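You operate a simulated robot arm through the tools that you are given. There is no shell and no other tool.

Carry out the task below with a simulated two-armed robot. There is one attempt and no reset: what you move stays moved.

JOB
Change the winder's cone to pink and set the dial to FAST.
Fine: free the thread first; the old cone goes on its peg in the rack; then hold the new thread.

It is judged by the outcome, as a careful person would: the job done as asked, and still so three seconds after it is handed in. It fails if anything else is knocked over, pushed out of place, dropped, spilled or broken.

ROBOT AND FRAMES
Two 6-joint arms with fingered hands on one trunk that stands fixed in place. Base frame: the origin is at the foot of the trunk, x ahead of it, y to its left, z up; the work surface is at about z = 0.78. Lengths are in m, angles in degrees, forces in N, time in s.
The left shoulder is at [0.04, 0.182, 1.317], the right one opposite. With the tool pointing down near the work surface each hand reaches from about 0.48 to 0.82 m from the base axis, measured 20 degrees to its own side. Payload 4.9 kg a hand.
The TCP of each hand is the grasp point between the finger pads, 0.032 m short of the fingertips. In the tool frame z runs along the fingers and y along their closing line. Largest opening 0.2 m; the body of the gripper starts 0.089 m behind the TCP. The gripper is a hand of 4 fingers: y runs from the thumb to the fingers, the wrist lies at [0, 0, -0.252] in the tool frame.
Orientation is told as [roll, pitch, yaw] about the base's x, y, z axes, in that order, counted from this pose: with the fingers straight down and closing along the base's y, the tool's x points along the base's -x, its y along +y and its z along -z.

CONTROLS
- The arms move only by the tool jog_arm. It takes "left_motion", "right_motion" or both (then of equal length, played together; a hand with none holds still); each is a list of rows, each a list of 6 numbers: the shift along the tool's x, y, z in m, then the turn, a rotation vector about the tool's x, y, z in rad. In form: [[x, y, z, ax, ay, az], ...]. A call has 1 to 20 rows; each row is the pose to reach, as a shift and turn from the pose commanded when the call began, along the tool's axes at that moment. Each row takes 0.2 s and may step no farther than 0.05 m and 8.6 degrees from the row before; otherwise, the whole call is refused. Where a pose cannot be reached the arm comes as near as it can. A force on the tool above 40 N (or 10 N above the force at the start of the call, whichever is more), or a blocked arm, ends the call early, and 0.2 s more pass. In this call time passes only in rows, and 0.2 s behind the last. The reply holds the time, the measured pose of the TCP, the force on the tool along the base axes, the opening and the grip force, in the units named above and with some noise, with the torque about the TCP (base axes, N m) and any sound that the robot's microphone picked up.
- Cameras (640 x 400 px; columns grow to the right, rows downward): "scene" is now at [0.0863, -0.0346, 1.5319]; the picture's right is [-0.51, -0.86, 0.00], its down [-0.52, 0.31, -0.79] and it looks along [0.68, -0.40, -0.61] (base axes); focal length 330 px, centre (320, 200). "left" rides on the left gripper at [-0.069, -0.069, -0.116] in its tool frame; the picture's right is [0.71, -0.71, 0.00], its down [0.54, 0.54, -0.64] and it looks along [0.45, 0.46, 0.77] (tool axes); focal length 226 px, centre (320, 200). "right" rides on the right gripper at [0.069, -0.069, -0.116] in its tool frame; the picture's right is [0.71, 0.71, 0.00], its down [-0.54, 0.54, -0.64] and it looks along [-0.45, 0.45, 0.77] (tool axes); focal length 226 px, centre (320, 200). There is no depth. A picture from a camera that has moved, and an enlarged one, comes with that camera's place and axes in the base frame and with its lens. The place of the scene camera against the robot may be out by one fixed shift of up to 0.018 m in any direction.
- camera(camera): a new picture of that camera. It takes no simulated time.
- curl_fingers(finger1, finger2, finger3, thumb_bend, hand): sets how far each is bent, from 0 (flat) to 1 (curled in); at 0.3 the hand is open as for a grip, at 0.7 the pads meet at the TCP. One left out holds its place. A second passes; each finger stops where it meets its share of the squeeze, and holds until it gets a number again. It is the only way to open and close the hand. It gives what a move gives, with no picture; readings hold the bend of each and the force on the fingers (four entries, about 0 where the hand has none), thumb and palm.
- pan_tilt(pan, tilt): turns the head with the scene camera to pan (to the left, within 86 degrees either way) and tilt (down, from -29 to 69), counted from straight ahead of the robot. It gives what a move gives.
- enlarge(camera, box): a new picture of the part [left, top, right, bottom] of that camera's present view, enlarged. It takes no simulated time.
- job_done(): hands the job in; it is judged then, once.

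Places have to be worked out from the pictures, the camera data and where the tool is seen. Open the grippers and draw the arms clear of the work before you hand the job in, unless the task says otherwise.

The tools are called after "Call:" by a JSON object that holds its "fn" and its "kwargs". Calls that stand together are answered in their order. jog_arm: Moves the arms, as the interface text tells. Its arguments: {"type":"object","properties":{"left_motion":{"type":"array","items":{"type":"array","items":{"type":"number"}}},"right_motion":{"type":"array","items":{"type":"array","items":{"type":"number"}}}},"required":[]} The other tools are called the same way: curl_fingers (finger1, finger2, finger3, thumb_bend, hand) moves the fingers one by one; pan_tilt (pan, tilt) turns the head that bears the scene camera; camera (camera) takes a picture; enlarge (camera, box) takes an enlarged picture of a part of a camera's view; job_done () hands the job in.

At the start:

```text
time_s: 0.0
left_position: [0.7353, -0.0475, 1.1993]
left_ee_rot: [-0.2, 0.2, -23.1]
left_wrist_force: [0.2, 0.8, -0.6]
left_ft_torque: [-0.01, 0.0, 0.0]
left_grip_width: 0.1996
left_finger_force: 0.0
left_shape: jaw
left_bend: [0.3, 0.3, 0.3, 0.3]
left_finger forces: [0.0, 0.0, 0.0, 0.0, 0.1, 0.0]
right_position: [0.4866, -0.5538, 1.1493]
right_ee_rot: [0.0, 0.0, -23.1]
right_wrist_force: [0.2, 0.3, -0.3]
right_ft_torque: [-0.03, -0.02, 0.02]
right_grip_width: 0.1996
right_finger_force: 0.1
right_shape: jaw
right_bend: [0.3, 0.3, 0.3, 0.3]
right_finger forces: [0.1, 0.1, 0.0, 0.1, 0.0, 0.1]
head pan, tilt: [-30.5, 37.5]
```

scene: 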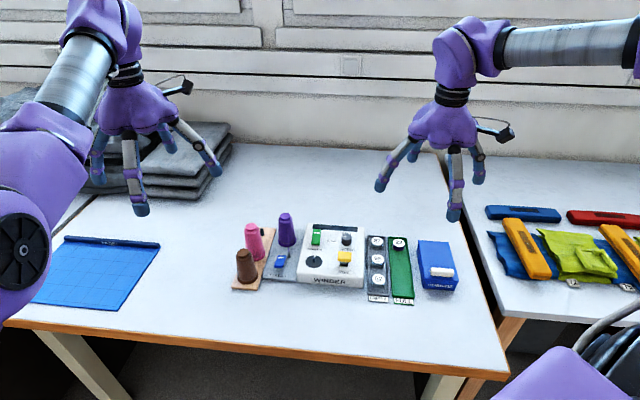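
right: 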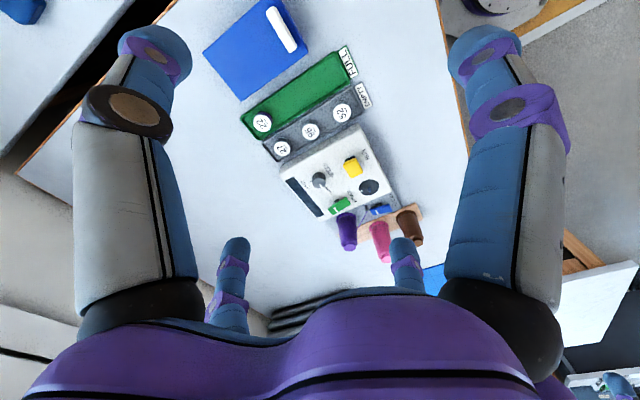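
left: 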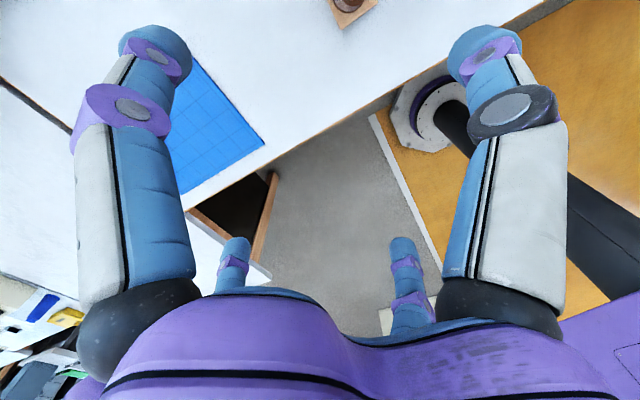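

I start by looking closely at the winder area, since the scene picture shows cones, the machine and the rack only at small size.

Call:
{"fn": "enlarge", "kwargs": {"camera": "scene", "box": [220, 200, 380, 300]}}

Call:
{"fn": "enlarge", "kwargs": {"camera": "scene", "box": [340, 210, 480, 310]}}

Call:
{"fn": "enlarge", "kwargs": {"camera": "right", "box": [230, 80, 440, 270]}}

```text
4.00 times, centred on (300, 250) of scene
camera zoom: at [0.0863, -0.0346, 1.5319], right [-0.51, -0.86, 0.0], down [-0.52, 0.31, -0.79], along [0.68, -0.4, -0.61], focal length 1319 px, centre (400, 0)
```

zoom: 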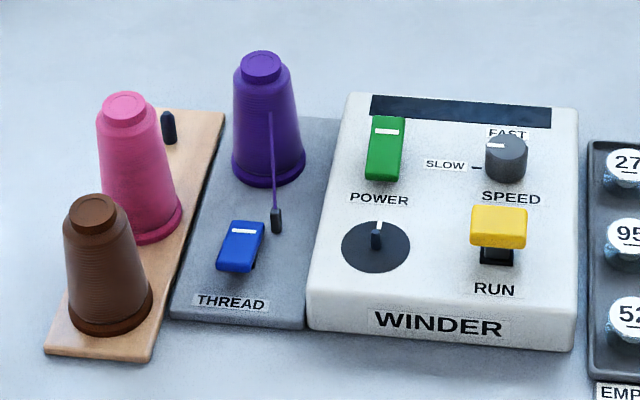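

```text
4.00 times, centred on (410, 260) of scene
camera zoom: at [0.0863, -0.0346, 1.5319], right [-0.51, -0.86, 0.0], down [-0.52, 0.31, -0.79], along [0.68, -0.4, -0.61], focal length 1319 px, centre (-40, -40)
```

zoom: 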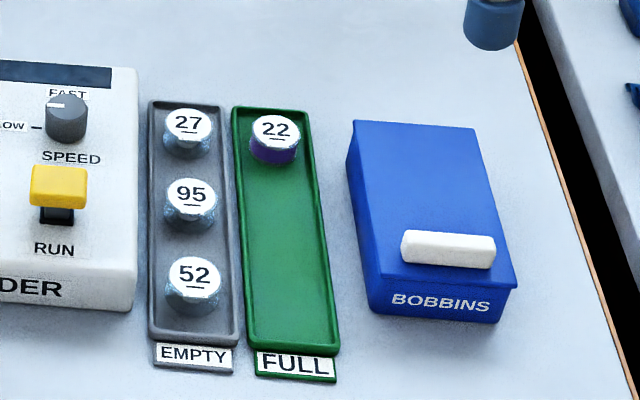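

```text
2.11 times, centred on (335, 175) of right
camera zoom: at [0.3966, -0.5899, 1.2662], right [-0.37, 0.93, 0.0], down [0.71, 0.28, 0.64], along [0.6, 0.24, -0.77], focal length 476 px, centre (288, 253)
```

zoom: 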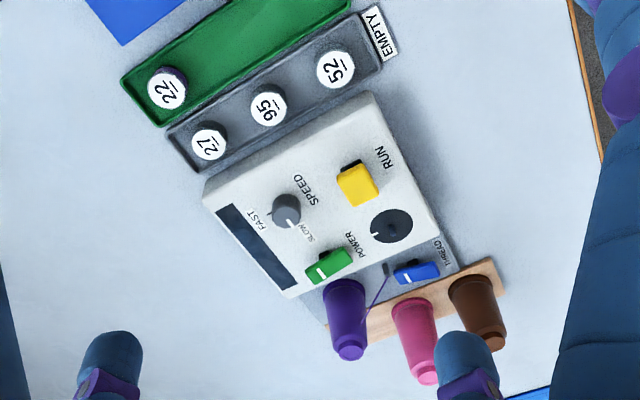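

The scene picture shows the purple cone mounted with its thread led to a small post beside a blue THREAD lever, and the rack with brown, pink and one free peg behind pink. I move the right hand higher-centre over the winder to get closer pictures for working out places.

Call:
{"fn": "jog_arm", "kwargs": {"right_motion": [[-0.008, 0.034, 0.016, 0, 0, 0], [-0.016, 0.068, 0.033, 0, 0, 0], [-0.024, 0.102, 0.05, 0, 0, 0], [-0.031, 0.136, 0.066, 0, 0, 0], [-0.039, 0.17, 0.083, 0, 0, 0], [-0.0464, 0.2047, 0.1, 0, 0, 0]]}}

Call:
{"fn": "camera", "kwargs": {"camera": "right"}}

Call:
{"fn": "camera", "kwargs": {"camera": "scene"}}

```text
time_s: 1.4
left_position: [0.7369, -0.0464, 1.1996]
left_ee_rot: [-0.1, 0.0, -23.1]
left_wrist_force: [0.2, 0.4, -0.6]
left_ft_torque: [-0.01, 0.01, 0.01]
left_grip_width: 0.1999
left_finger_force: 0.0
left_shape: jaw
left_bend: [0.3, 0.3, 0.3, 0.3]
left_finger forces: [0.0, 0.0, 0.0, 0.0, 0.0, 0.0]
right_position: [0.5522, -0.4408, 1.0602]
right_ee_rot: [0.2, 0.0, -23.1]
right_wrist_force: [-0.6, 0.2, -0.1]
right_ft_torque: [0.02, 0.02, 0.0]
right_grip_width: 0.2
right_finger_force: 0.0
right_shape: jaw
right_bend: [0.3, 0.3, 0.3, 0.3]
right_finger forces: [0.0, 0.0, 0.0, 0.0, 0.0, 0.0]
right hand out of reach, approached as far as the arm can: row 4, 5, 6
head pan, tilt: [-30.5, 37.5]
```

```text
taken
camera right: at [0.4626, -0.4767, 1.1752], right [-0.37, 0.93, 0.0], down [0.71, 0.28, 0.64], along [0.6, 0.24, -0.76], focal length 226 px, centre (320, 200)
```

right: 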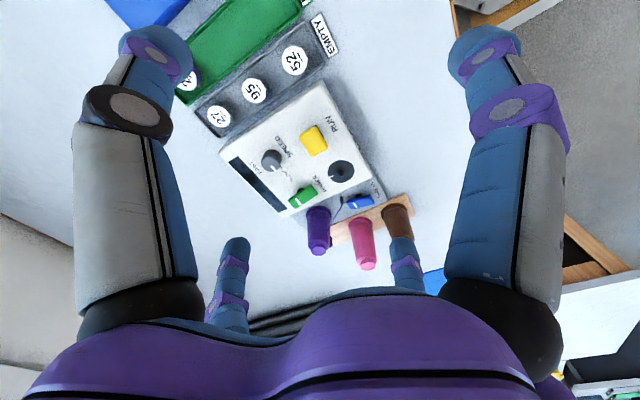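

```text
taken
```

scene: 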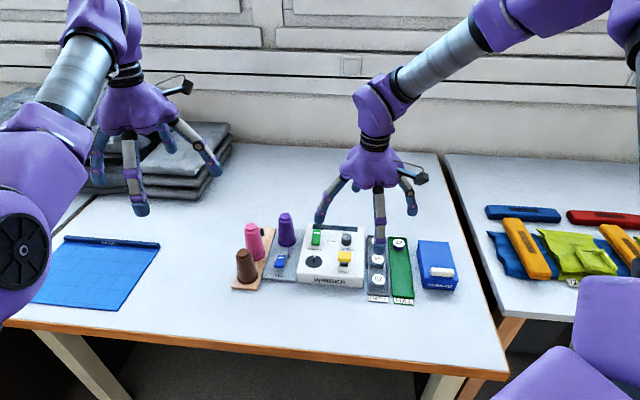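

The arm stopped short at about [0.552, -0.441, 1.06], so something in the arm's joints limits it at this height and yaw. I probe with a small lowering and forward move, still well above everything (tips near 0.98).

Call:
{"fn": "jog_arm", "kwargs": {"right_motion": [[0, 0, 0.03, 0, 0, 0], [0, 0.0, 0.06, 0, 0, 0], [-0.03, 0.02, 0.06, 0, 0, 0], [-0.06, 0.04, 0.06, 0, 0, 0]]}}

```text
time_s: 2.4
left_position: [0.7376, -0.0462, 1.2002]
left_ee_rot: [-0.1, 0.0, -23.1]
left_wrist_force: [0.8, 0.2, 0.4]
left_ft_torque: [0.01, 0.0, -0.05]
left_grip_width: 0.2001
left_finger_force: 0.1
left_shape: jaw
left_bend: [0.3, 0.3, 0.3, 0.3]
left_finger forces: [0.1, 0.1, 0.0, 0.1, 0.0, 0.0]
right_position: [0.58, -0.4735, 1.0051]
right_ee_rot: [0.2, 0.0, -23.1]
right_wrist_force: [-0.2, -0.3, -0.1]
right_ft_torque: [0.01, 0.04, 0.03]
right_grip_width: 0.1995
right_finger_force: 0.1
right_shape: jaw
right_bend: [0.3, 0.3, 0.3, 0.3]
right_finger forces: [0.1, 0.0, 0.1, 0.0, 0.0, 0.0]
right hand out of reach, approached as far as the arm can: row 2, 3, 4
head pan, tilt: [-30.5, 37.5]
```

The reach limit looks tied to the hand's yaw against the arm's bearing (roughly a line of constant azimuth). I turn the hand counterclockwise (yaw up about 34°) in place and then move inward toward the winder.

Call:
{"fn": "jog_arm", "kwargs": {"right_motion": [[0, 0, 0, 0, 0, -0.12], [0, 0, 0, 0, 0, -0.24], [0, 0, 0, 0, 0, -0.36], [0, 0, 0, 0, 0, -0.48], [0, 0, 0, 0, 0, -0.6]]}}

```text
time_s: 3.6
left_position: [0.738, -0.0459, 1.1991]
left_ee_rot: [-0.1, 0.2, -23.1]
left_wrist_force: [-0.4, -0.5, 0.5]
left_ft_torque: [-0.01, -0.02, 0.02]
left_grip_width: 0.1996
left_finger_force: 0.0
left_shape: jaw
left_bend: [0.3, 0.3, 0.3, 0.3]
left_finger forces: [0.1, 0.1, 0.0, 0.0, 0.1, 0.1]
right_position: [0.5779, -0.4705, 1.0056]
right_ee_rot: [0.1, -0.1, 11.3]
right_wrist_force: [0.2, -0.1, 0.2]
right_ft_torque: [0.0, 0.0, 0.0]
right_grip_width: 0.1997
right_finger_force: 0.1
right_shape: jaw
right_bend: [0.3, 0.3, 0.3, 0.3]
right_finger forces: [0.0, 0.0, 0.1, 0.0, 0.1, 0.0]
right hand out of reach, approached as far as the arm can: row 5
head pan, tilt: [-30.5, 37.5]
```

Yaw is now 11° with the position held. I try moving forward-left by about 0.085 m at the same height.

Call:
{"fn": "jog_arm", "kwargs": {"right_motion": [[-0.0353, 0.0235, 0, 0, 0, 0], [-0.0706, 0.047, 0, 0, 0, 0]]}}

Call:
{"fn": "camera", "kwargs": {"camera": "right"}}

Call:
{"fn": "camera", "kwargs": {"camera": "scene"}}

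```text
time_s: 4.2
left_position: [0.7359, -0.0475, 1.2]
left_ee_rot: [-0.1, 0.1, -23.0]
left_wrist_force: [-0.8, 0.1, 0.3]
left_ft_torque: [-0.02, 0.0, 0.03]
left_grip_width: 0.2002
left_finger_force: 0.1
left_shape: jaw
left_bend: [0.3, 0.3, 0.3, 0.3]
left_finger forces: [0.0, 0.1, 0.1, 0.0, 0.0, 0.1]
right_position: [0.5781, -0.4696, 1.0099]
right_ee_rot: [0.0, 0.0, 11.3]
right_wrist_force: [-0.6, -0.6, 0.2]
right_ft_torque: [0.02, 0.0, 0.01]
right_grip_width: 0.1998
right_finger_force: 0.0
right_shape: jaw
right_bend: [0.3, 0.3, 0.3, 0.3]
right_finger forces: [0.0, 0.1, 0.0, 0.1, 0.0, 0.0]
right hand out of reach, approached as far as the arm can: row 1, 2
head pan, tilt: [-30.5, 37.5]
```

```text
taken
camera right: at [0.5242, -0.552, 1.1245], right [-0.83, 0.56, 0.0], down [0.42, 0.64, 0.64], along [0.36, 0.54, -0.76], focal length 226 px, centre (320, 200)
```

right: 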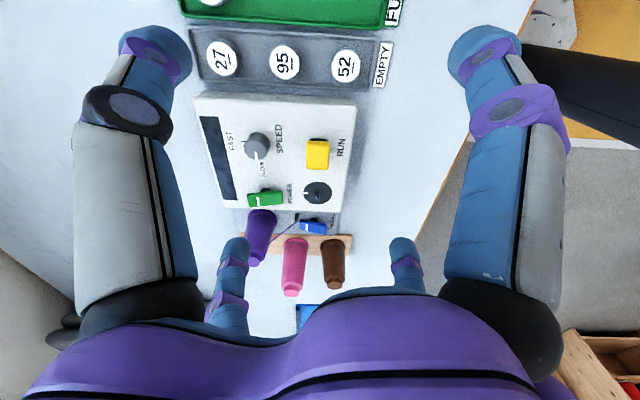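

```text
taken
```

scene: 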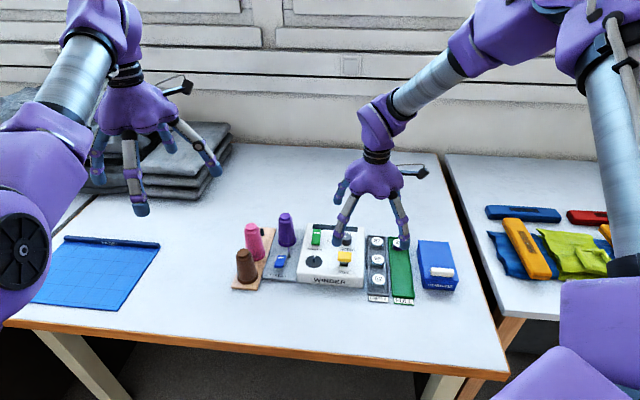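

The move was refused along the (+x,+y) direction; x+y stays near 0.11, regardless of yaw. I probe how this depends on height: lower to about z 0.96 (tips 0.93, above everything here), then try forward in +x alone.

Call:
{"fn": "jog_arm", "kwargs": {"right_motion": [[0.01, 0, 0.025, 0, 0, 0], [0.02, 0, 0.05, 0, 0, 0]]}}

Call:
{"fn": "jog_arm", "kwargs": {"right_motion": [[-0.03, 0, 0, 0, 0, 0], [-0.06, 0, 0, 0, 0, 0]]}}

Call:
{"fn": "camera", "kwargs": {"camera": "scene"}}

```text
time_s: 4.8
left_position: [0.7355, -0.0467, 1.1999]
left_ee_rot: [-0.1, 0.1, -23.1]
left_wrist_force: [0.0, 0.0, -0.3]
left_ft_torque: [-0.03, 0.02, 0.01]
left_grip_width: 0.1999
left_finger_force: 0.0
left_shape: jaw
left_bend: [0.3, 0.3, 0.3, 0.3]
left_finger forces: [0.1, 0.0, 0.0, 0.0, 0.0, 0.0]
right_position: [0.5583, -0.4752, 0.9605]
right_ee_rot: [0.0, 0.0, 11.4]
right_wrist_force: [-0.8, 0.5, -0.4]
right_ft_torque: [0.0, 0.0, 0.02]
right_grip_width: 0.2
right_finger_force: 0.1
right_shape: jaw
right_bend: [0.3, 0.3, 0.3, 0.3]
right_finger forces: [0.0, 0.0, 0.1, 0.0, 0.0, 0.0]
head pan, tilt: [-30.5, 37.5]
```

```text
time_s: 5.4
left_position: [0.7368, -0.0463, 1.1993]
left_ee_rot: [0.0, 0.1, -23.0]
left_wrist_force: [0.5, -0.3, -0.2]
left_ft_torque: [0.0, 0.0, -0.02]
left_grip_width: 0.2003
left_finger_force: 0.1
left_shape: jaw
left_bend: [0.3, 0.3, 0.3, 0.3]
left_finger forces: [0.0, 0.1, 0.0, 0.0, 0.0, 0.0]
right_position: [0.5857, -0.4885, 0.9669]
right_ee_rot: [0.0, 0.0, 11.3]
right_wrist_force: [0.1, -0.2, -0.6]
right_ft_torque: [0.02, 0.0, -0.02]
right_grip_width: 0.1997
right_finger_force: 0.1
right_shape: jaw
right_bend: [0.3, 0.3, 0.3, 0.3]
right_finger forces: [0.0, 0.0, 0.0, 0.0, 0.0, 0.0]
right hand out of reach, approached as far as the arm can: row 1, 2
head pan, tilt: [-30.5, 37.5]
```

```text
taken
```

scene: 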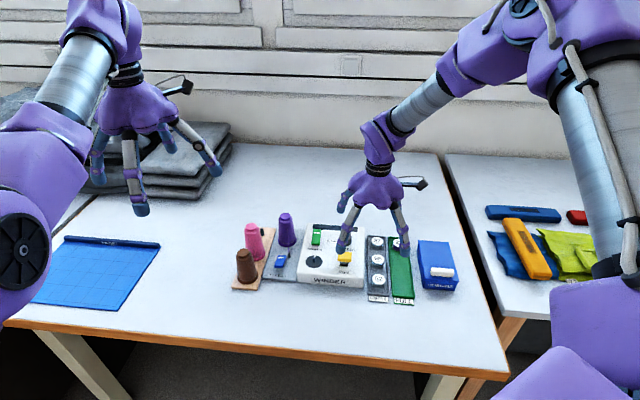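

The limit behaves like a plane facing (+x,+y), independent of yaw, so I test whether tilting the hand shifts it: tilt fingers 15° toward (+x,+y) about the TCP, then try moving that way by 0.08 m.

Call:
{"fn": "jog_arm", "kwargs": {"right_motion": [[0, 0, 0, -0.072, -0.108, 0], [0, 0, 0, -0.144, -0.216, 0]]}}

```text
time_s: 6.0
left_position: [0.7366, -0.0469, 1.2009]
left_ee_rot: [-0.1, 0.1, -23.2]
left_wrist_force: [-0.1, 0.5, -0.5]
left_ft_torque: [0.01, -0.01, -0.02]
left_grip_width: 0.1999
left_finger_force: 0.0
left_shape: jaw
left_bend: [0.3, 0.3, 0.3, 0.3]
left_finger forces: [0.0, 0.0, 0.1, 0.1, 0.1, 0.0]
right_position: [0.5876, -0.4864, 0.9652]
right_ee_rot: [8.4, -12.4, 10.4]
right_wrist_force: [0.3, -0.3, 0.6]
right_ft_torque: [0.02, 0.0, -0.04]
right_grip_width: 0.2001
right_finger_force: 0.2
right_shape: jaw
right_bend: [0.3, 0.3, 0.3, 0.3]
right_finger forces: [0.0, 0.0, 0.1, 0.0, 0.0, 0.1]
head pan, tilt: [-30.5, 37.5]
```

The tilt worked at the same spot. Now I try the (+x,+y) move of about 0.08 m with this tilt.

Call:
{"fn": "jog_arm", "kwargs": {"right_motion": [[-0.0324, 0.0216, 0.0104, 0, 0, 0], [-0.0648, 0.0432, 0.0208, 0, 0, 0]]}}

Call:
{"fn": "camera", "kwargs": {"camera": "scene"}}

```text
time_s: 6.6
left_position: [0.7356, -0.047, 1.2004]
left_ee_rot: [-0.1, 0.1, -23.1]
left_wrist_force: [-0.5, 0.1, 0.2]
left_ft_torque: [0.05, -0.04, -0.01]
left_grip_width: 0.1997
left_finger_force: 0.1
left_shape: jaw
left_bend: [0.3, 0.3, 0.3, 0.3]
left_finger forces: [0.0, 0.0, 0.0, 0.1, 0.0, 0.0]
right_position: [0.6299, -0.4416, 0.9693]
right_ee_rot: [8.5, -12.5, 10.2]
right_wrist_force: [-1.3, 0.8, -0.8]
right_ft_torque: [-0.01, -0.01, 0.0]
right_grip_width: 0.1998
right_finger_force: 0.0
right_shape: jaw
right_bend: [0.3, 0.3, 0.3, 0.3]
right_finger forces: [0.0, 0.0, 0.1, 0.0, 0.1, 0.0]
right hand out of reach, approached as far as the arm can: row 2
head pan, tilt: [-30.5, 37.5]
```

```text
taken
```

scene: 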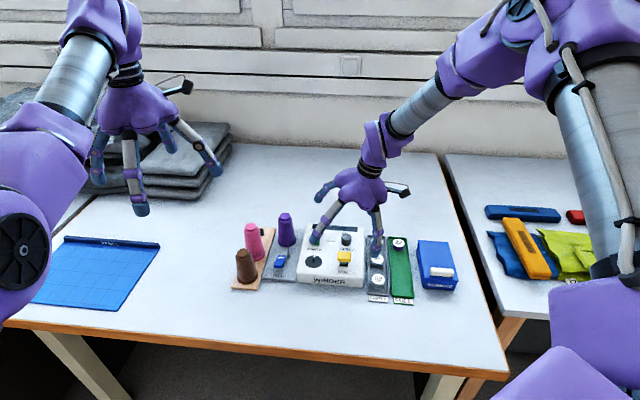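

The limit follows the wrist point, as if a base joint is at a stop. I turn the head to look at the right arm's shoulder and elbow to understand its configuration.

Call:
{"fn": "pan_tilt", "kwargs": {"pan": -75, "tilt": 25}}

Call:
{"fn": "camera", "kwargs": {"camera": "scene"}}

```text
time_s: 7.7
left_position: [0.737, -0.0468, 1.2004]
left_ee_rot: [-0.2, 0.1, -23.1]
left_wrist_force: [0.2, -1.1, -0.3]
left_ft_torque: [0.03, 0.02, -0.01]
left_grip_width: 0.1999
left_finger_force: 0.0
left_shape: jaw
left_bend: [0.3, 0.3, 0.3, 0.3]
left_finger forces: [0.0, 0.1, 0.1, 0.0, 0.0, 0.0]
right_position: [0.6305, -0.4432, 0.9681]
right_ee_rot: [8.5, -12.5, 10.4]
right_wrist_force: [0.2, 0.0, 0.6]
right_ft_torque: [0.02, -0.01, 0.01]
right_grip_width: 0.1999
right_finger_force: 0.0
right_shape: jaw
right_bend: [0.3, 0.3, 0.3, 0.3]
right_finger forces: [0.0, 0.0, 0.0, 0.0, 0.0, 0.0]
head pan, tilt: [-75.0, 25.0]
```

```text
taken
```

scene: 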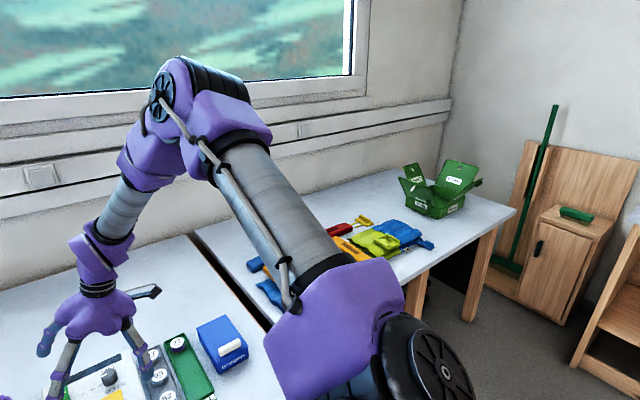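

The right arm is elbow-up and looks free of obstacles. I test the shape of the limit closer to the body and higher: back up to about [0.48, -0.35, 1.10] with the hand upright again.

Call:
{"fn": "jog_arm", "kwargs": {"right_motion": [[0.02, 0.028, -0.0276, 0.029, 0.043, 0], [0.04, 0.056, -0.0552, 0.058, 0.086, 0], [0.06, 0.084, -0.083, 0.086, 0.13, 0], [0.08, 0.112, -0.11, 0.115, 0.173, 0], [0.0994, 0.1401, -0.138, 0.144, 0.216, 0]]}}

Call:
{"fn": "camera", "kwargs": {"camera": "scene"}}

```text
time_s: 8.9
left_position: [0.7361, -0.0474, 1.2007]
left_ee_rot: [-0.1, 0.2, -23.1]
left_wrist_force: [-0.4, 0.9, 0.3]
left_ft_torque: [0.0, 0.01, -0.01]
left_grip_width: 0.2
left_finger_force: 0.1
left_shape: jaw
left_bend: [0.3, 0.3, 0.3, 0.3]
left_finger forces: [0.1, 0.1, 0.0, 0.0, 0.0, 0.1]
right_position: [0.4661, -0.368, 1.1022]
right_ee_rot: [0.0, -0.1, 11.2]
right_wrist_force: [-0.7, 0.8, -0.2]
right_ft_torque: [0.01, -0.01, -0.01]
right_grip_width: 0.1997
right_finger_force: 0.1
right_shape: jaw
right_bend: [0.3, 0.3, 0.3, 0.3]
right_finger forces: [0.1, 0.0, 0.0, 0.0, 0.0, 0.1]
right hand out of reach, approached as far as the arm can: row 3, 4, 5
head pan, tilt: [-75.0, 25.0]
```

```text
taken
```

scene: 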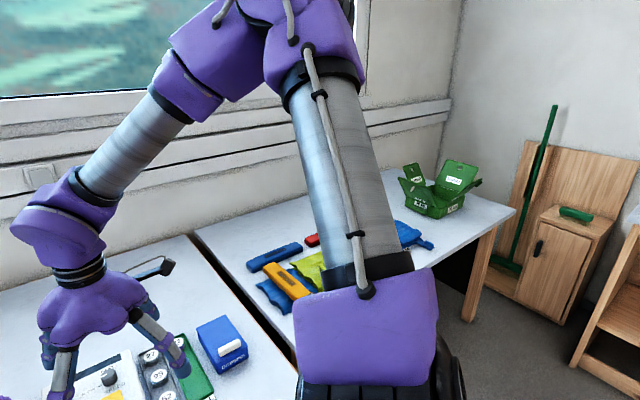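

The limit is again a plane through the wrist, so I compare with the left arm's posture (which does reach across) by turning the head to view its shoulder and elbow.

Call:
{"fn": "pan_tilt", "kwargs": {"pan": 45, "tilt": 40}}

Call:
{"fn": "camera", "kwargs": {"camera": "scene"}}

Call:
{"fn": "pan_tilt", "kwargs": {"pan": -60, "tilt": 65}}

Call:
{"fn": "camera", "kwargs": {"camera": "scene"}}

```text
time_s: 10.9
left_position: [0.7374, -0.047, 1.1997]
left_ee_rot: [-0.1, 0.2, -23.1]
left_wrist_force: [0.9, -0.6, 0.5]
left_ft_torque: [-0.01, -0.02, -0.01]
left_grip_width: 0.2001
left_finger_force: 0.0
left_shape: jaw
left_bend: [0.3, 0.3, 0.3, 0.3]
left_finger forces: [0.1, 0.1, 0.1, 0.0, 0.1, 0.0]
right_position: [0.4658, -0.3677, 1.1014]
right_ee_rot: [0.2, -0.1, 11.3]
right_wrist_force: [0.2, 0.1, -0.3]
right_ft_torque: [0.01, 0.0, -0.02]
right_grip_width: 0.1997
right_finger_force: 0.1
right_shape: jaw
right_bend: [0.3, 0.3, 0.3, 0.3]
right_finger forces: [0.1, 0.0, 0.1, 0.0, 0.0, 0.0]
head pan, tilt: [45.0, 40.0]
```

```text
taken
```

scene: 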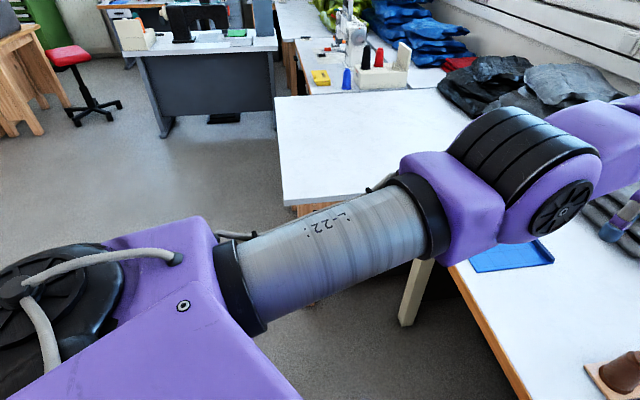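

```text
time_s: 12.7
left_position: [0.7373, -0.047, 1.1998]
left_ee_rot: [-0.2, 0.1, -23.1]
left_wrist_force: [0.5, 1.0, -0.1]
left_ft_torque: [0.01, -0.02, -0.01]
left_grip_width: 0.1997
left_finger_force: 0.0
left_shape: jaw
left_bend: [0.3, 0.3, 0.3, 0.3]
left_finger forces: [0.0, 0.1, 0.0, 0.0, 0.1, 0.1]
right_position: [0.4664, -0.3673, 1.1016]
right_ee_rot: [0.3, -0.1, 11.4]
right_wrist_force: [-0.7, -0.2, 0.3]
right_ft_torque: [0.02, 0.02, 0.03]
right_grip_width: 0.2
right_finger_force: 0.0
right_shape: jaw
right_bend: [0.3, 0.3, 0.3, 0.3]
right_finger forces: [0.0, 0.0, 0.1, 0.0, 0.1, 0.0]
head pan, tilt: [-60.0, 65.0]
```

```text
taken
```

scene: 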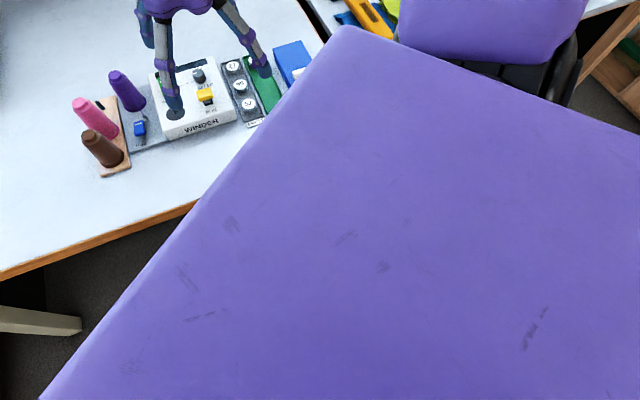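

I look once more at the right shoulder from two head angles to see how the arm is mounted before choosing a route.

Call:
{"fn": "pan_tilt", "kwargs": {"pan": -86, "tilt": 50}}

Call:
{"fn": "camera", "kwargs": {"camera": "scene"}}

Call:
{"fn": "pan_tilt", "kwargs": {"pan": -45, "tilt": 10}}

Call:
{"fn": "camera", "kwargs": {"camera": "scene"}}

Call:
{"fn": "pan_tilt", "kwargs": {"pan": 20, "tilt": 55}}

Call:
{"fn": "camera", "kwargs": {"camera": "scene"}}

```text
time_s: 13.6
left_position: [0.7368, -0.0468, 1.2001]
left_ee_rot: [-0.1, 0.1, -23.1]
left_wrist_force: [0.3, -0.2, 0.3]
left_ft_torque: [0.0, 0.01, 0.02]
left_grip_width: 0.2
left_finger_force: 0.1
left_shape: jaw
left_bend: [0.3, 0.3, 0.3, 0.3]
left_finger forces: [0.1, 0.0, 0.0, 0.0, 0.0, 0.0]
right_position: [0.4667, -0.3678, 1.1029]
right_ee_rot: [0.1, -0.1, 11.3]
right_wrist_force: [0.8, 0.2, 0.5]
right_ft_torque: [0.0, 0.02, 0.01]
right_grip_width: 0.1999
right_finger_force: 0.0
right_shape: jaw
right_bend: [0.3, 0.3, 0.3, 0.3]
right_finger forces: [0.0, 0.0, 0.0, 0.1, 0.0, 0.0]
head pan, tilt: [-85.9, 50.0]
```

```text
taken
```

scene: 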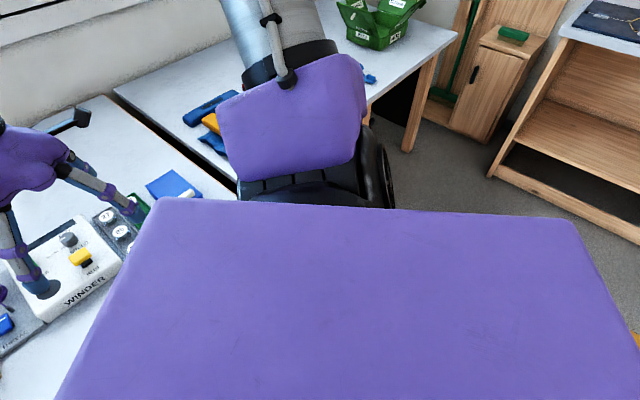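

```text
time_s: 14.7
left_position: [0.7354, -0.0465, 1.2006]
left_ee_rot: [-0.1, 0.1, -23.1]
left_wrist_force: [0.6, 0.0, -0.5]
left_ft_torque: [0.0, 0.01, 0.0]
left_grip_width: 0.1997
left_finger_force: 0.1
left_shape: jaw
left_bend: [0.3, 0.3, 0.3, 0.3]
left_finger forces: [0.1, 0.1, 0.1, 0.1, 0.1, 0.0]
right_position: [0.4661, -0.368, 1.1017]
right_ee_rot: [0.2, 0.0, 11.3]
right_wrist_force: [-0.4, 0.8, 0.4]
right_ft_torque: [0.01, 0.0, 0.01]
right_grip_width: 0.1998
right_finger_force: 0.0
right_shape: jaw
right_bend: [0.3, 0.3, 0.3, 0.3]
right_finger forces: [0.0, 0.1, 0.0, 0.0, 0.0, 0.1]
head pan, tilt: [-45.0, 10.0]
```

```text
taken
```

scene: 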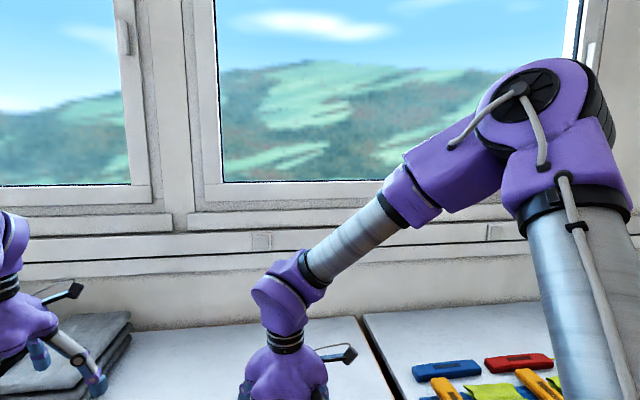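

```text
time_s: 16.1
left_position: [0.7378, -0.0463, 1.1991]
left_ee_rot: [-0.1, 0.1, -23.1]
left_wrist_force: [1.3, -0.1, -0.4]
left_ft_torque: [-0.01, 0.0, 0.02]
left_grip_width: 0.2001
left_finger_force: 0.0
left_shape: jaw
left_bend: [0.3, 0.3, 0.3, 0.3]
left_finger forces: [0.1, 0.0, 0.0, 0.1, 0.1, 0.1]
right_position: [0.4659, -0.3673, 1.1016]
right_ee_rot: [0.2, 0.0, 11.2]
right_wrist_force: [-0.3, -0.3, -0.1]
right_ft_torque: [-0.01, 0.03, 0.0]
right_grip_width: 0.1999
right_finger_force: 0.1
right_shape: jaw
right_bend: [0.3, 0.3, 0.3, 0.3]
right_finger forces: [0.0, 0.1, 0.0, 0.0, 0.0, 0.0]
head pan, tilt: [20.0, 55.0]
```

```text
taken
```

scene: 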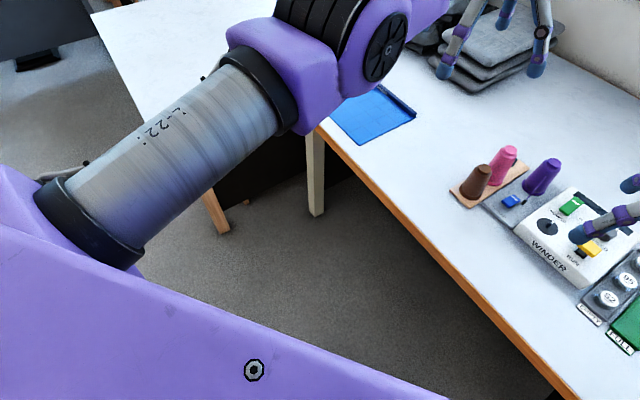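

The trunk's slab and both arms are clear of each other. I raise the right hand to z≈1.25 and then command a longer run toward +y to see whether the arm can pass the limit up high, away from everything.

Call:
{"fn": "jog_arm", "kwargs": {"right_motion": [[0, 0, -0.045, 0, 0, 0], [0, 0, -0.09, 0, 0, 0], [0, 0, -0.135, 0, 0, 0], [0, 0, -0.15, 0, 0, 0]]}}

Call:
{"fn": "jog_arm", "kwargs": {"right_motion": [[0, 0.045, 0, 0, 0, 0], [0, 0.09, 0, 0, 0, 0], [0, 0.135, 0, 0, 0, 0], [0, 0.18, 0, 0, 0, 0], [-0.03, 0.21, 0, 0, 0, 0], [-0.06, 0.24, 0, 0, 0, 0]]}}

```text
time_s: 17.1
left_position: [0.7368, -0.0471, 1.2007]
left_ee_rot: [-0.1, 0.0, -23.2]
left_wrist_force: [-0.5, 0.3, 1.0]
left_ft_torque: [-0.01, -0.01, -0.03]
left_grip_width: 0.2002
left_finger_force: 0.2
left_shape: jaw
left_bend: [0.3, 0.3, 0.3, 0.3]
left_finger forces: [0.0, 0.0, 0.0, 0.0, 0.0, 0.1]
right_position: [0.4519, -0.3852, 1.2466]
right_ee_rot: [0.0, -0.1, 11.2]
right_wrist_force: [0.2, 0.3, -0.3]
right_ft_torque: [0.02, 0.02, 0.03]
right_grip_width: 0.1999
right_finger_force: 0.0
right_shape: jaw
right_bend: [0.3, 0.3, 0.3, 0.3]
right_finger forces: [0.1, 0.1, 0.0, 0.0, 0.1, 0.1]
right hand out of reach, approached as far as the arm can: row 2, 3, 4
head pan, tilt: [20.0, 55.0]
```

```text
time_s: 18.5
left_position: [0.7359, -0.0464, 1.2013]
left_ee_rot: [-0.1, 0.1, -23.2]
left_wrist_force: [0.1, -0.2, -0.3]
left_ft_torque: [-0.06, 0.0, 0.0]
left_grip_width: 0.1996
left_finger_force: 0.1
left_shape: jaw
left_bend: [0.3, 0.3, 0.3, 0.3]
left_finger forces: [0.0, 0.0, 0.1, 0.0, 0.0, 0.0]
right_position: [0.3652, -0.3242, 1.2146]
right_ee_rot: [0.1, 0.0, 11.2]
right_wrist_force: [-0.7, -0.6, 0.6]
right_ft_torque: [0.0, -0.03, 0.02]
right_grip_width: 0.2
right_finger_force: 0.2
right_shape: jaw
right_bend: [0.3, 0.3, 0.3, 0.3]
right_finger forces: [0.0, 0.0, 0.0, 0.0, 0.0, 0.0]
right hand out of reach, approached as far as the arm can: row 1, 2, 3, 4, 5, 6
head pan, tilt: [20.0, 55.0]
```

The right arm seems bound in this posture to stay right of the work, while the left arm is in a posture that reaches across. I draw the right hand back out to its own side and test how far the left hand can come over, staying at z ≥ 1.1.

Call:
{"fn": "jog_arm", "kwargs": {"left_motion": [[-0.0077, -0.033, 0.0167, 0, 0, 0], [-0.0154, -0.0659, 0.0333, 0, 0, 0], [-0.0231, -0.0989, 0.05, 0, 0, 0], [-0.0309, -0.1318, 0.0667, 0, 0, 0], [-0.0386, -0.1648, 0.0833, 0, 0, 0], [-0.0463, -0.1977, 0.1, 0, 0, 0]], "right_motion": [[-0.0121, -0.0415, 0.0108, 0, 0, 0], [-0.0242, -0.083, 0.0217, 0, 0, 0], [-0.0363, -0.1245, 0.0325, 0, 0, 0], [-0.0484, -0.166, 0.0433, 0, 0, 0], [-0.0605, -0.2075, 0.0542, 0, 0, 0], [-0.0726, -0.249, 0.065, 0, 0, 0]]}}

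Call:
{"fn": "pan_tilt", "kwargs": {"pan": -30.5, "tilt": 37.5}}

Call:
{"fn": "camera", "kwargs": {"camera": "scene"}}

```text
time_s: 19.9
left_position: [0.7444, -0.051, 1.1367]
left_ee_rot: [-0.3, 0.0, -23.0]
left_wrist_force: [-0.2, 0.9, 0.5]
left_ft_torque: [0.02, 0.01, -0.04]
left_grip_width: 0.2
left_finger_force: 0.1
left_shape: jaw
left_bend: [0.3, 0.3, 0.3, 0.3]
left_finger forces: [0.0, 0.0, 0.1, 0.0, 0.0, 0.1]
left hand out of reach, approached as far as the arm can: row 1, 2, 3, 4, 5, 6
right_position: [0.4931, -0.5504, 1.151]
right_ee_rot: [0.0, 0.0, 11.1]
right_wrist_force: [-0.7, -0.5, 0.6]
right_ft_torque: [0.0, 0.02, 0.0]
right_grip_width: 0.2001
right_finger_force: 0.0
right_shape: jaw
right_bend: [0.3, 0.3, 0.3, 0.3]
right_finger forces: [0.0, 0.1, 0.0, 0.0, 0.0, 0.1]
head pan, tilt: [20.0, 55.0]
```

```text
time_s: 21.1
left_position: [0.7432, -0.0496, 1.136]
left_ee_rot: [-0.4, 0.2, -23.1]
left_wrist_force: [-0.5, -1.2, -0.8]
left_ft_torque: [0.02, -0.03, -0.01]
left_grip_width: 0.2002
left_finger_force: 0.0
left_shape: jaw
left_bend: [0.3, 0.3, 0.3, 0.3]
left_finger forces: [0.1, 0.0, 0.0, 0.0, 0.0, 0.0]
right_position: [0.4931, -0.5491, 1.1511]
right_ee_rot: [-0.1, 0.1, 11.3]
right_wrist_force: [-0.2, -0.8, -0.5]
right_ft_torque: [0.0, 0.03, 0.02]
right_grip_width: 0.2001
right_finger_force: 0.0
right_shape: jaw
right_bend: [0.3, 0.3, 0.3, 0.3]
right_finger forces: [0.0, 0.0, 0.0, 0.1, 0.0, 0.1]
head pan, tilt: [-30.5, 37.5]
```

```text
taken
```

scene: 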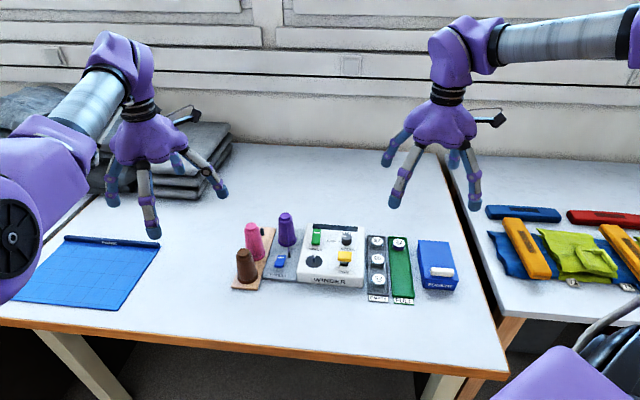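

Both hands refuse inward moves; the left one may be near full stretch. I test the left arm with a retreat in x (toward the robot) plus a little inward to learn what binds it.

Call:
{"fn": "jog_arm", "kwargs": {"left_motion": [[0.04, 0, 0, 0, 0, 0], [0.08, 0, 0, 0, 0, 0], [0.12, 0, 0, 0, 0, 0], [0.12, -0.04, 0, 0, 0, 0], [0.12, -0.08, 0, 0, 0, 0]]}}

Call:
{"fn": "camera", "kwargs": {"camera": "scene"}}

```text
time_s: 22.3
left_position: [0.7438, -0.0495, 1.1386]
left_ee_rot: [-0.2, 0.3, -23.1]
left_wrist_force: [0.3, 0.1, -0.2]
left_ft_torque: [0.0, -0.02, 0.0]
left_grip_width: 0.1998
left_finger_force: 0.1
left_shape: jaw
left_bend: [0.3, 0.3, 0.3, 0.3]
left_finger forces: [0.1, 0.0, 0.0, 0.1, 0.0, 0.0]
left hand out of reach, approached as far as the arm can: row 1, 2, 3, 4, 5
right_position: [0.4935, -0.549, 1.15]
right_ee_rot: [0.0, 0.0, 11.3]
right_wrist_force: [-0.1, 0.0, -1.0]
right_ft_torque: [-0.02, 0.06, -0.02]
right_grip_width: 0.2001
right_finger_force: 0.0
right_shape: jaw
right_bend: [0.3, 0.3, 0.3, 0.3]
right_finger forces: [0.0, 0.1, 0.1, 0.1, 0.0, 0.1]
head pan, tilt: [-30.5, 37.5]
```

```text
taken
```

scene: 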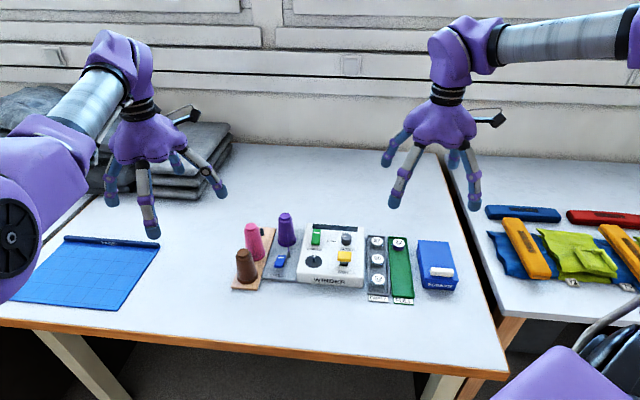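

The left hand refused even a retreat, so I test which directions it accepts: outward (+tool y), then up.

Call:
{"fn": "jog_arm", "kwargs": {"left_motion": [[0, 0.04, 0, 0, 0, 0], [0, 0.08, 0, 0, 0, 0]]}}

Call:
{"fn": "jog_arm", "kwargs": {"left_motion": [[0.04, 0, 0, 0, 0, 0], [0.08, 0, 0, 0, 0, 0]]}}

```text
time_s: 22.9
left_position: [0.7726, 0.0237, 1.1376]
left_ee_rot: [-0.2, 0.1, -23.0]
left_wrist_force: [0.6, 0.3, 0.7]
left_ft_torque: [-0.05, 0.06, 0.02]
left_grip_width: 0.2002
left_finger_force: 0.0
left_shape: jaw
left_bend: [0.3, 0.3, 0.3, 0.3]
left_finger forces: [0.0, 0.0, 0.1, 0.0, 0.0, 0.0]
left hand out of reach, approached as far as the arm can: row 2
right_position: [0.4938, -0.5495, 1.1503]
right_ee_rot: [0.1, 0.0, 11.3]
right_wrist_force: [-0.1, 0.0, 0.0]
right_ft_torque: [-0.03, 0.02, -0.02]
right_grip_width: 0.2001
right_finger_force: 0.1
right_shape: jaw
right_bend: [0.3, 0.3, 0.3, 0.3]
right_finger forces: [0.0, 0.0, 0.0, 0.0, 0.1, 0.0]
head pan, tilt: [-30.5, 37.5]
```

```text
time_s: 23.5
left_position: [0.7718, 0.0242, 1.1377]
left_ee_rot: [-0.1, 0.2, -23.1]
left_wrist_force: [0.2, 0.0, 0.6]
left_ft_torque: [-0.01, 0.02, -0.03]
left_grip_width: 0.2
left_finger_force: 0.0
left_shape: jaw
left_bend: [0.3, 0.3, 0.3, 0.3]
left_finger forces: [0.0, 0.1, 0.0, 0.1, 0.0, 0.0]
left hand out of reach, approached as far as the arm can: row 1, 2
right_position: [0.4933, -0.5501, 1.152]
right_ee_rot: [-0.1, 0.0, 11.2]
right_wrist_force: [0.6, 0.0, 1.0]
right_ft_torque: [-0.01, 0.0, -0.01]
right_grip_width: 0.2001
right_finger_force: 0.0
right_shape: jaw
right_bend: [0.3, 0.3, 0.3, 0.3]
right_finger forces: [0.0, 0.0, 0.0, 0.1, 0.0, 0.1]
head pan, tilt: [-30.5, 37.5]
```

The left arm moves along its outer reach but not inward at this height. I try lowering it to z≈1.0 over the empty table (well clear of the cones) and then retreating.

Call:
{"fn": "jog_arm", "kwargs": {"left_motion": [[0, 0, 0.045, 0, 0, 0], [0, 0, 0.09, 0, 0, 0], [0, 0, 0.135, 0, 0, 0]]}}

Call:
{"fn": "jog_arm", "kwargs": {"left_motion": [[0.04, 0, 0, 0, 0, 0], [0.08, 0, 0, 0, 0, 0], [0.12, 0, 0, 0, 0, 0]]}}

Call:
{"fn": "camera", "kwargs": {"camera": "scene"}}

```text
time_s: 24.3
left_position: [0.772, 0.0225, 1.005]
left_ee_rot: [-0.1, 0.2, -23.1]
left_wrist_force: [-0.2, -0.8, 0.1]
left_ft_torque: [0.02, 0.04, 0.01]
left_grip_width: 0.2
left_finger_force: 0.1
left_shape: jaw
left_bend: [0.3, 0.3, 0.3, 0.3]
left_finger forces: [0.1, 0.0, 0.0, 0.1, 0.0, 0.1]
left hand out of reach, approached as far as the arm can: row 2
right_position: [0.492, -0.5502, 1.1504]
right_ee_rot: [0.0, 0.0, 11.2]
right_wrist_force: [-1.0, 0.4, 0.2]
right_ft_torque: [-0.01, -0.03, 0.02]
right_grip_width: 0.1998
right_finger_force: 0.0
right_shape: jaw
right_bend: [0.3, 0.3, 0.3, 0.3]
right_finger forces: [0.0, 0.1, 0.0, 0.0, 0.0, 0.1]
head pan, tilt: [-30.5, 37.5]
```

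```text
time_s: 25.1
left_position: [0.7733, 0.0236, 1.0056]
left_ee_rot: [-0.1, 0.2, -23.2]
left_wrist_force: [0.6, -0.3, -0.1]
left_ft_torque: [-0.01, -0.03, -0.02]
left_grip_width: 0.1998
left_finger_force: 0.0
left_shape: jaw
left_bend: [0.3, 0.3, 0.3, 0.3]
left_finger forces: [0.0, 0.1, 0.0, 0.0, 0.1, 0.1]
left hand out of reach, approached as far as the arm can: row 1, 2, 3
right_position: [0.4937, -0.5493, 1.1513]
right_ee_rot: [-0.1, 0.0, 11.2]
right_wrist_force: [-0.3, 0.1, -0.2]
right_ft_torque: [0.01, -0.01, 0.04]
right_grip_width: 0.2001
right_finger_force: 0.2
right_shape: jaw
right_bend: [0.3, 0.3, 0.3, 0.3]
right_finger forces: [0.0, 0.0, 0.1, 0.0, 0.0, 0.0]
head pan, tilt: [-30.5, 37.5]
```

```text
taken
```

scene: 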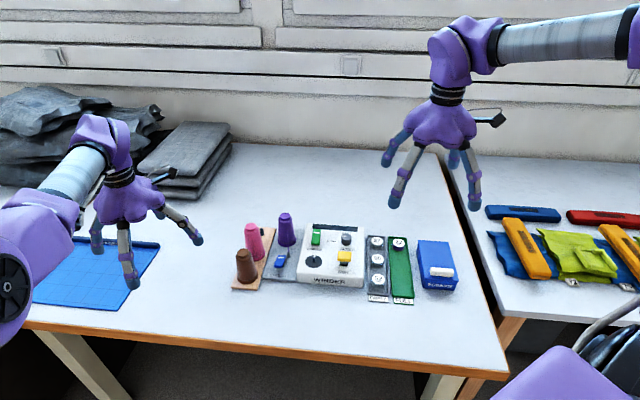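

Lowering works but retreat doesn't, which smells like the arm being stuck at its stretched limit. I test the right arm's forward limit along +x at y≈-0.55, z≈1.15 (high, over the trays and box, nothing that tall there).

Call:
{"fn": "jog_arm", "kwargs": {"right_motion": [[-0.045, 0.009, 0, 0, 0, 0], [-0.09, 0.018, 0, 0, 0, 0], [-0.135, 0.027, 0, 0, 0, 0], [-0.18, 0.036, 0, 0, 0, 0], [-0.22, 0.044, 0, 0, 0, 0]]}}

Call:
{"fn": "camera", "kwargs": {"camera": "scene"}}

```text
time_s: 26.3
left_position: [0.7717, 0.0227, 1.0072]
left_ee_rot: [-0.1, 0.1, -23.1]
left_wrist_force: [0.3, 0.3, -0.1]
left_ft_torque: [-0.04, 0.01, 0.01]
left_grip_width: 0.1998
left_finger_force: 0.2
left_shape: jaw
left_bend: [0.3, 0.3, 0.3, 0.3]
left_finger forces: [0.0, 0.0, 0.1, 0.0, 0.0, 0.0]
right_position: [0.6096, -0.5145, 1.1415]
right_ee_rot: [0.1, -0.1, 11.3]
right_wrist_force: [0.0, -1.0, 0.4]
right_ft_torque: [0.01, -0.01, -0.03]
right_grip_width: 0.2
right_finger_force: 0.0
right_shape: jaw
right_bend: [0.3, 0.3, 0.3, 0.3]
right_finger forces: [0.0, 0.0, 0.0, 0.0, 0.0, 0.0]
right hand out of reach, approached as far as the arm can: row 3, 4, 5
head pan, tilt: [-30.5, 37.5]
```

```text
taken
```

scene: 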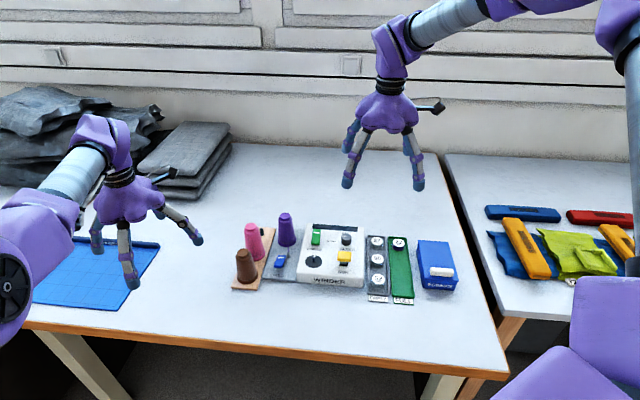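

Combining all stops, they fit an arm whose shoulder pitches about y with the upper arm swung out and up ("chicken-wing"), i.e. the wrong fold of the arm; passing the wrist straight down in front of the outstretched elbow (near x 0.42, y −0.64) should let it fold the natural way. First I bring the hand to about [0.44, -0.64, 1.21].

Call:
{"fn": "jog_arm", "kwargs": {"right_motion": [[0.0383, -0.018, -0.0137, 0, 0, 0], [0.0765, -0.0359, -0.0274, 0, 0, 0], [0.1148, -0.0539, -0.0411, 0, 0, 0], [0.153, -0.0718, -0.0548, 0, 0, 0], [0.1913, -0.0898, -0.0685, 0, 0, 0]]}}

Call:
{"fn": "camera", "kwargs": {"camera": "scene"}}

```text
time_s: 27.5
left_position: [0.7723, 0.0226, 1.0063]
left_ee_rot: [-0.1, 0.2, -23.1]
left_wrist_force: [0.4, -0.1, -0.4]
left_ft_torque: [0.04, 0.0, 0.01]
left_grip_width: 0.1999
left_finger_force: 0.0
left_shape: jaw
left_bend: [0.3, 0.3, 0.3, 0.3]
left_finger forces: [0.0, 0.1, 0.1, 0.0, 0.0, 0.0]
right_position: [0.45, -0.6325, 1.2088]
right_ee_rot: [0.3, -0.1, 11.5]
right_wrist_force: [-0.8, -0.6, 0.5]
right_ft_torque: [0.06, 0.02, 0.01]
right_grip_width: 0.1996
right_finger_force: 0.0
right_shape: jaw
right_bend: [0.3, 0.3, 0.3, 0.3]
right_finger forces: [0.0, 0.0, 0.0, 0.0, 0.1, 0.1]
right hand out of reach, approached as far as the arm can: row 5
head pan, tilt: [-30.5, 37.5]
```

```text
taken
```

scene: 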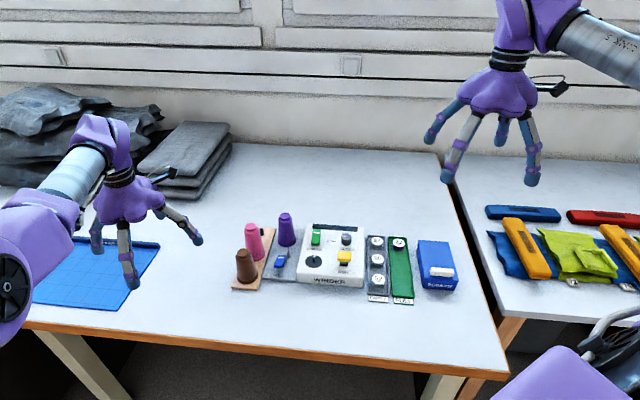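

The hand touched exactly such an inner limit here, as predicted. Now I run it straight down in front (staying above z 0.97, box top is about 0.84) and then forward, to let the arm refold.

Call:
{"fn": "jog_arm", "kwargs": {"right_motion": [[0, 0, 0.04, 0, 0, 0], [0, 0, 0.08, 0, 0, 0], [0, 0, 0.12, 0, 0, 0], [0, 0, 0.16, 0, 0, 0], [-0.0294, -0.0059, 0.19, 0, 0, 0], [-0.0588, -0.0118, 0.215, 0, 0, 0], [-0.088, -0.018, 0.235, 0, 0, 0]]}}

Call:
{"fn": "camera", "kwargs": {"camera": "scene"}}

```text
time_s: 29.1
left_position: [0.7731, 0.023, 1.0051]
left_ee_rot: [-0.1, 0.2, -23.1]
left_wrist_force: [0.0, 0.1, 0.0]
left_ft_torque: [-0.02, 0.05, 0.01]
left_grip_width: 0.1998
left_finger_force: 0.1
left_shape: jaw
left_bend: [0.3, 0.3, 0.3, 0.3]
left_finger forces: [0.1, 0.0, 0.0, 0.1, 0.0, 0.0]
right_position: [0.5055, -0.6397, 0.9748]
right_ee_rot: [0.1, -0.4, 11.3]
right_wrist_force: [0.5, 0.2, 0.3]
right_ft_torque: [-0.01, 0.02, 0.02]
right_grip_width: 0.2002
right_finger_force: 0.1
right_shape: jaw
right_bend: [0.3, 0.3, 0.3, 0.3]
right_finger forces: [0.0, 0.0, 0.0, 0.0, 0.0, 0.1]
right hand out of reach, approached as far as the arm can: row 1, 2, 3, 4, 7
head pan, tilt: [-30.5, 37.5]
```

```text
taken
```

scene: 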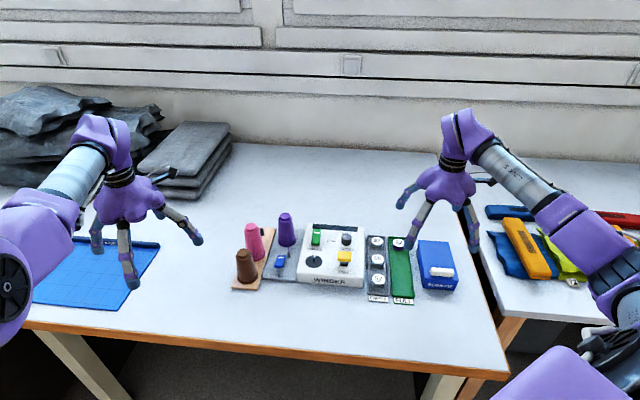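

The elbow has dropped to the natural low side — the arm refolded. Now I test moving inward toward the winder at safe height.

Call:
{"fn": "jog_arm", "kwargs": {"right_motion": [[-0.0255, 0.0255, -0.01, 0, 0, 0], [-0.051, 0.051, -0.02, 0, 0, 0], [-0.0765, 0.0765, -0.03, 0, 0, 0], [-0.102, 0.102, -0.03, 0, 0, 0]]}}

Call:
{"fn": "camera", "kwargs": {"camera": "scene"}}

```text
time_s: 30.1
left_position: [0.7734, 0.0235, 1.0053]
left_ee_rot: [-0.1, 0.1, -23.2]
left_wrist_force: [-0.6, -0.3, 0.6]
left_ft_torque: [-0.01, 0.05, 0.0]
left_grip_width: 0.2
left_finger_force: 0.0
left_shape: jaw
left_bend: [0.3, 0.3, 0.3, 0.3]
left_finger forces: [0.0, 0.1, 0.0, 0.1, 0.0, 0.1]
right_position: [0.497, -0.5609, 0.9965]
right_ee_rot: [0.2, -0.6, 11.2]
right_wrist_force: [-0.2, 0.1, -0.4]
right_ft_torque: [0.04, 0.0, 0.01]
right_grip_width: 0.2003
right_finger_force: 0.1
right_shape: jaw
right_bend: [0.3, 0.3, 0.3, 0.3]
right_finger forces: [0.0, 0.0, 0.1, 0.0, 0.1, 0.0]
right hand out of reach, approached as far as the arm can: row 1, 2, 3, 4
head pan, tilt: [-30.5, 37.5]
```

```text
taken
```

scene: 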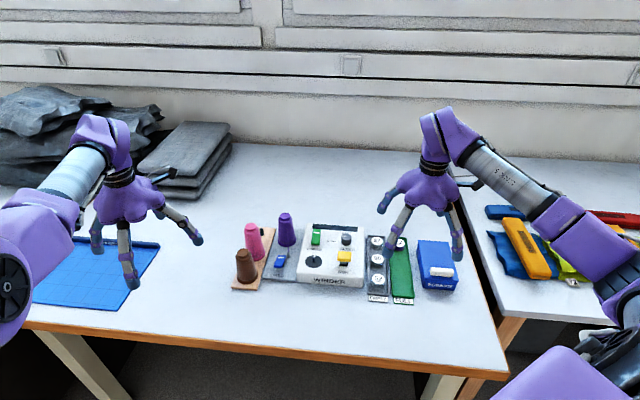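

The arm now bends the right way; the remaining stop comes from the wrist having to flex too far with the fingers straight down this high. I tilt the fingers forward 25° about the TCP, which relieves the wrist, then try moving inward.

Call:
{"fn": "jog_arm", "kwargs": {"right_motion": [[0, 0, 0, 0, -0.145, 0], [0, 0, 0, 0, -0.29, 0], [0, 0, 0, 0, -0.436, 0]]}}

```text
time_s: 30.9
left_position: [0.7728, 0.0242, 1.0069]
left_ee_rot: [-0.2, 0.1, -23.1]
left_wrist_force: [0.9, -0.5, 0.2]
left_ft_torque: [-0.04, 0.01, 0.0]
left_grip_width: 0.2001
left_finger_force: 0.2
left_shape: jaw
left_bend: [0.3, 0.3, 0.3, 0.3]
left_finger forces: [0.1, 0.0, 0.0, 0.0, 0.0, 0.0]
right_position: [0.5524, -0.4823, 0.983]
right_ee_rot: [-0.1, -23.4, 11.3]
right_wrist_force: [-0.2, -0.3, 0.4]
right_ft_torque: [-0.03, -0.01, -0.02]
right_grip_width: 0.1998
right_finger_force: 0.0
right_shape: jaw
right_bend: [0.3, 0.3, 0.3, 0.3]
right_finger forces: [0.0, 0.1, 0.1, 0.0, 0.0, 0.0]
right hand out of reach, approached as far as the arm can: row 2, 3
head pan, tilt: [-30.5, 37.5]
```

The tilt was mostly reached (pitch −23°) but the position slid to [0.552, −0.482]. I look at the arm's state before continuing.

Call:
{"fn": "camera", "kwargs": {"camera": "scene"}}

Call:
{"fn": "camera", "kwargs": {"camera": "right"}}

```text
taken
```

scene: 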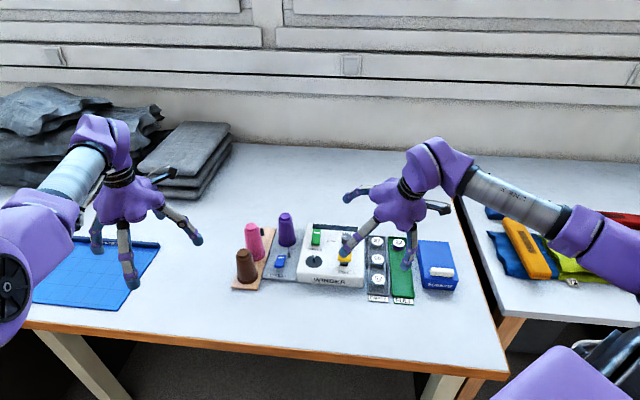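

```text
taken
camera right: at [0.4597, -0.5712, 1.0608], right [-0.77, 0.57, -0.28], down [0.13, 0.58, 0.81], along [0.62, 0.59, -0.52], focal length 226 px, centre (320, 200)
```

right: 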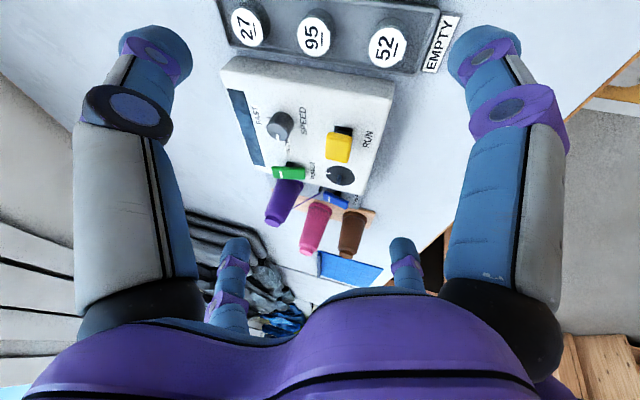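

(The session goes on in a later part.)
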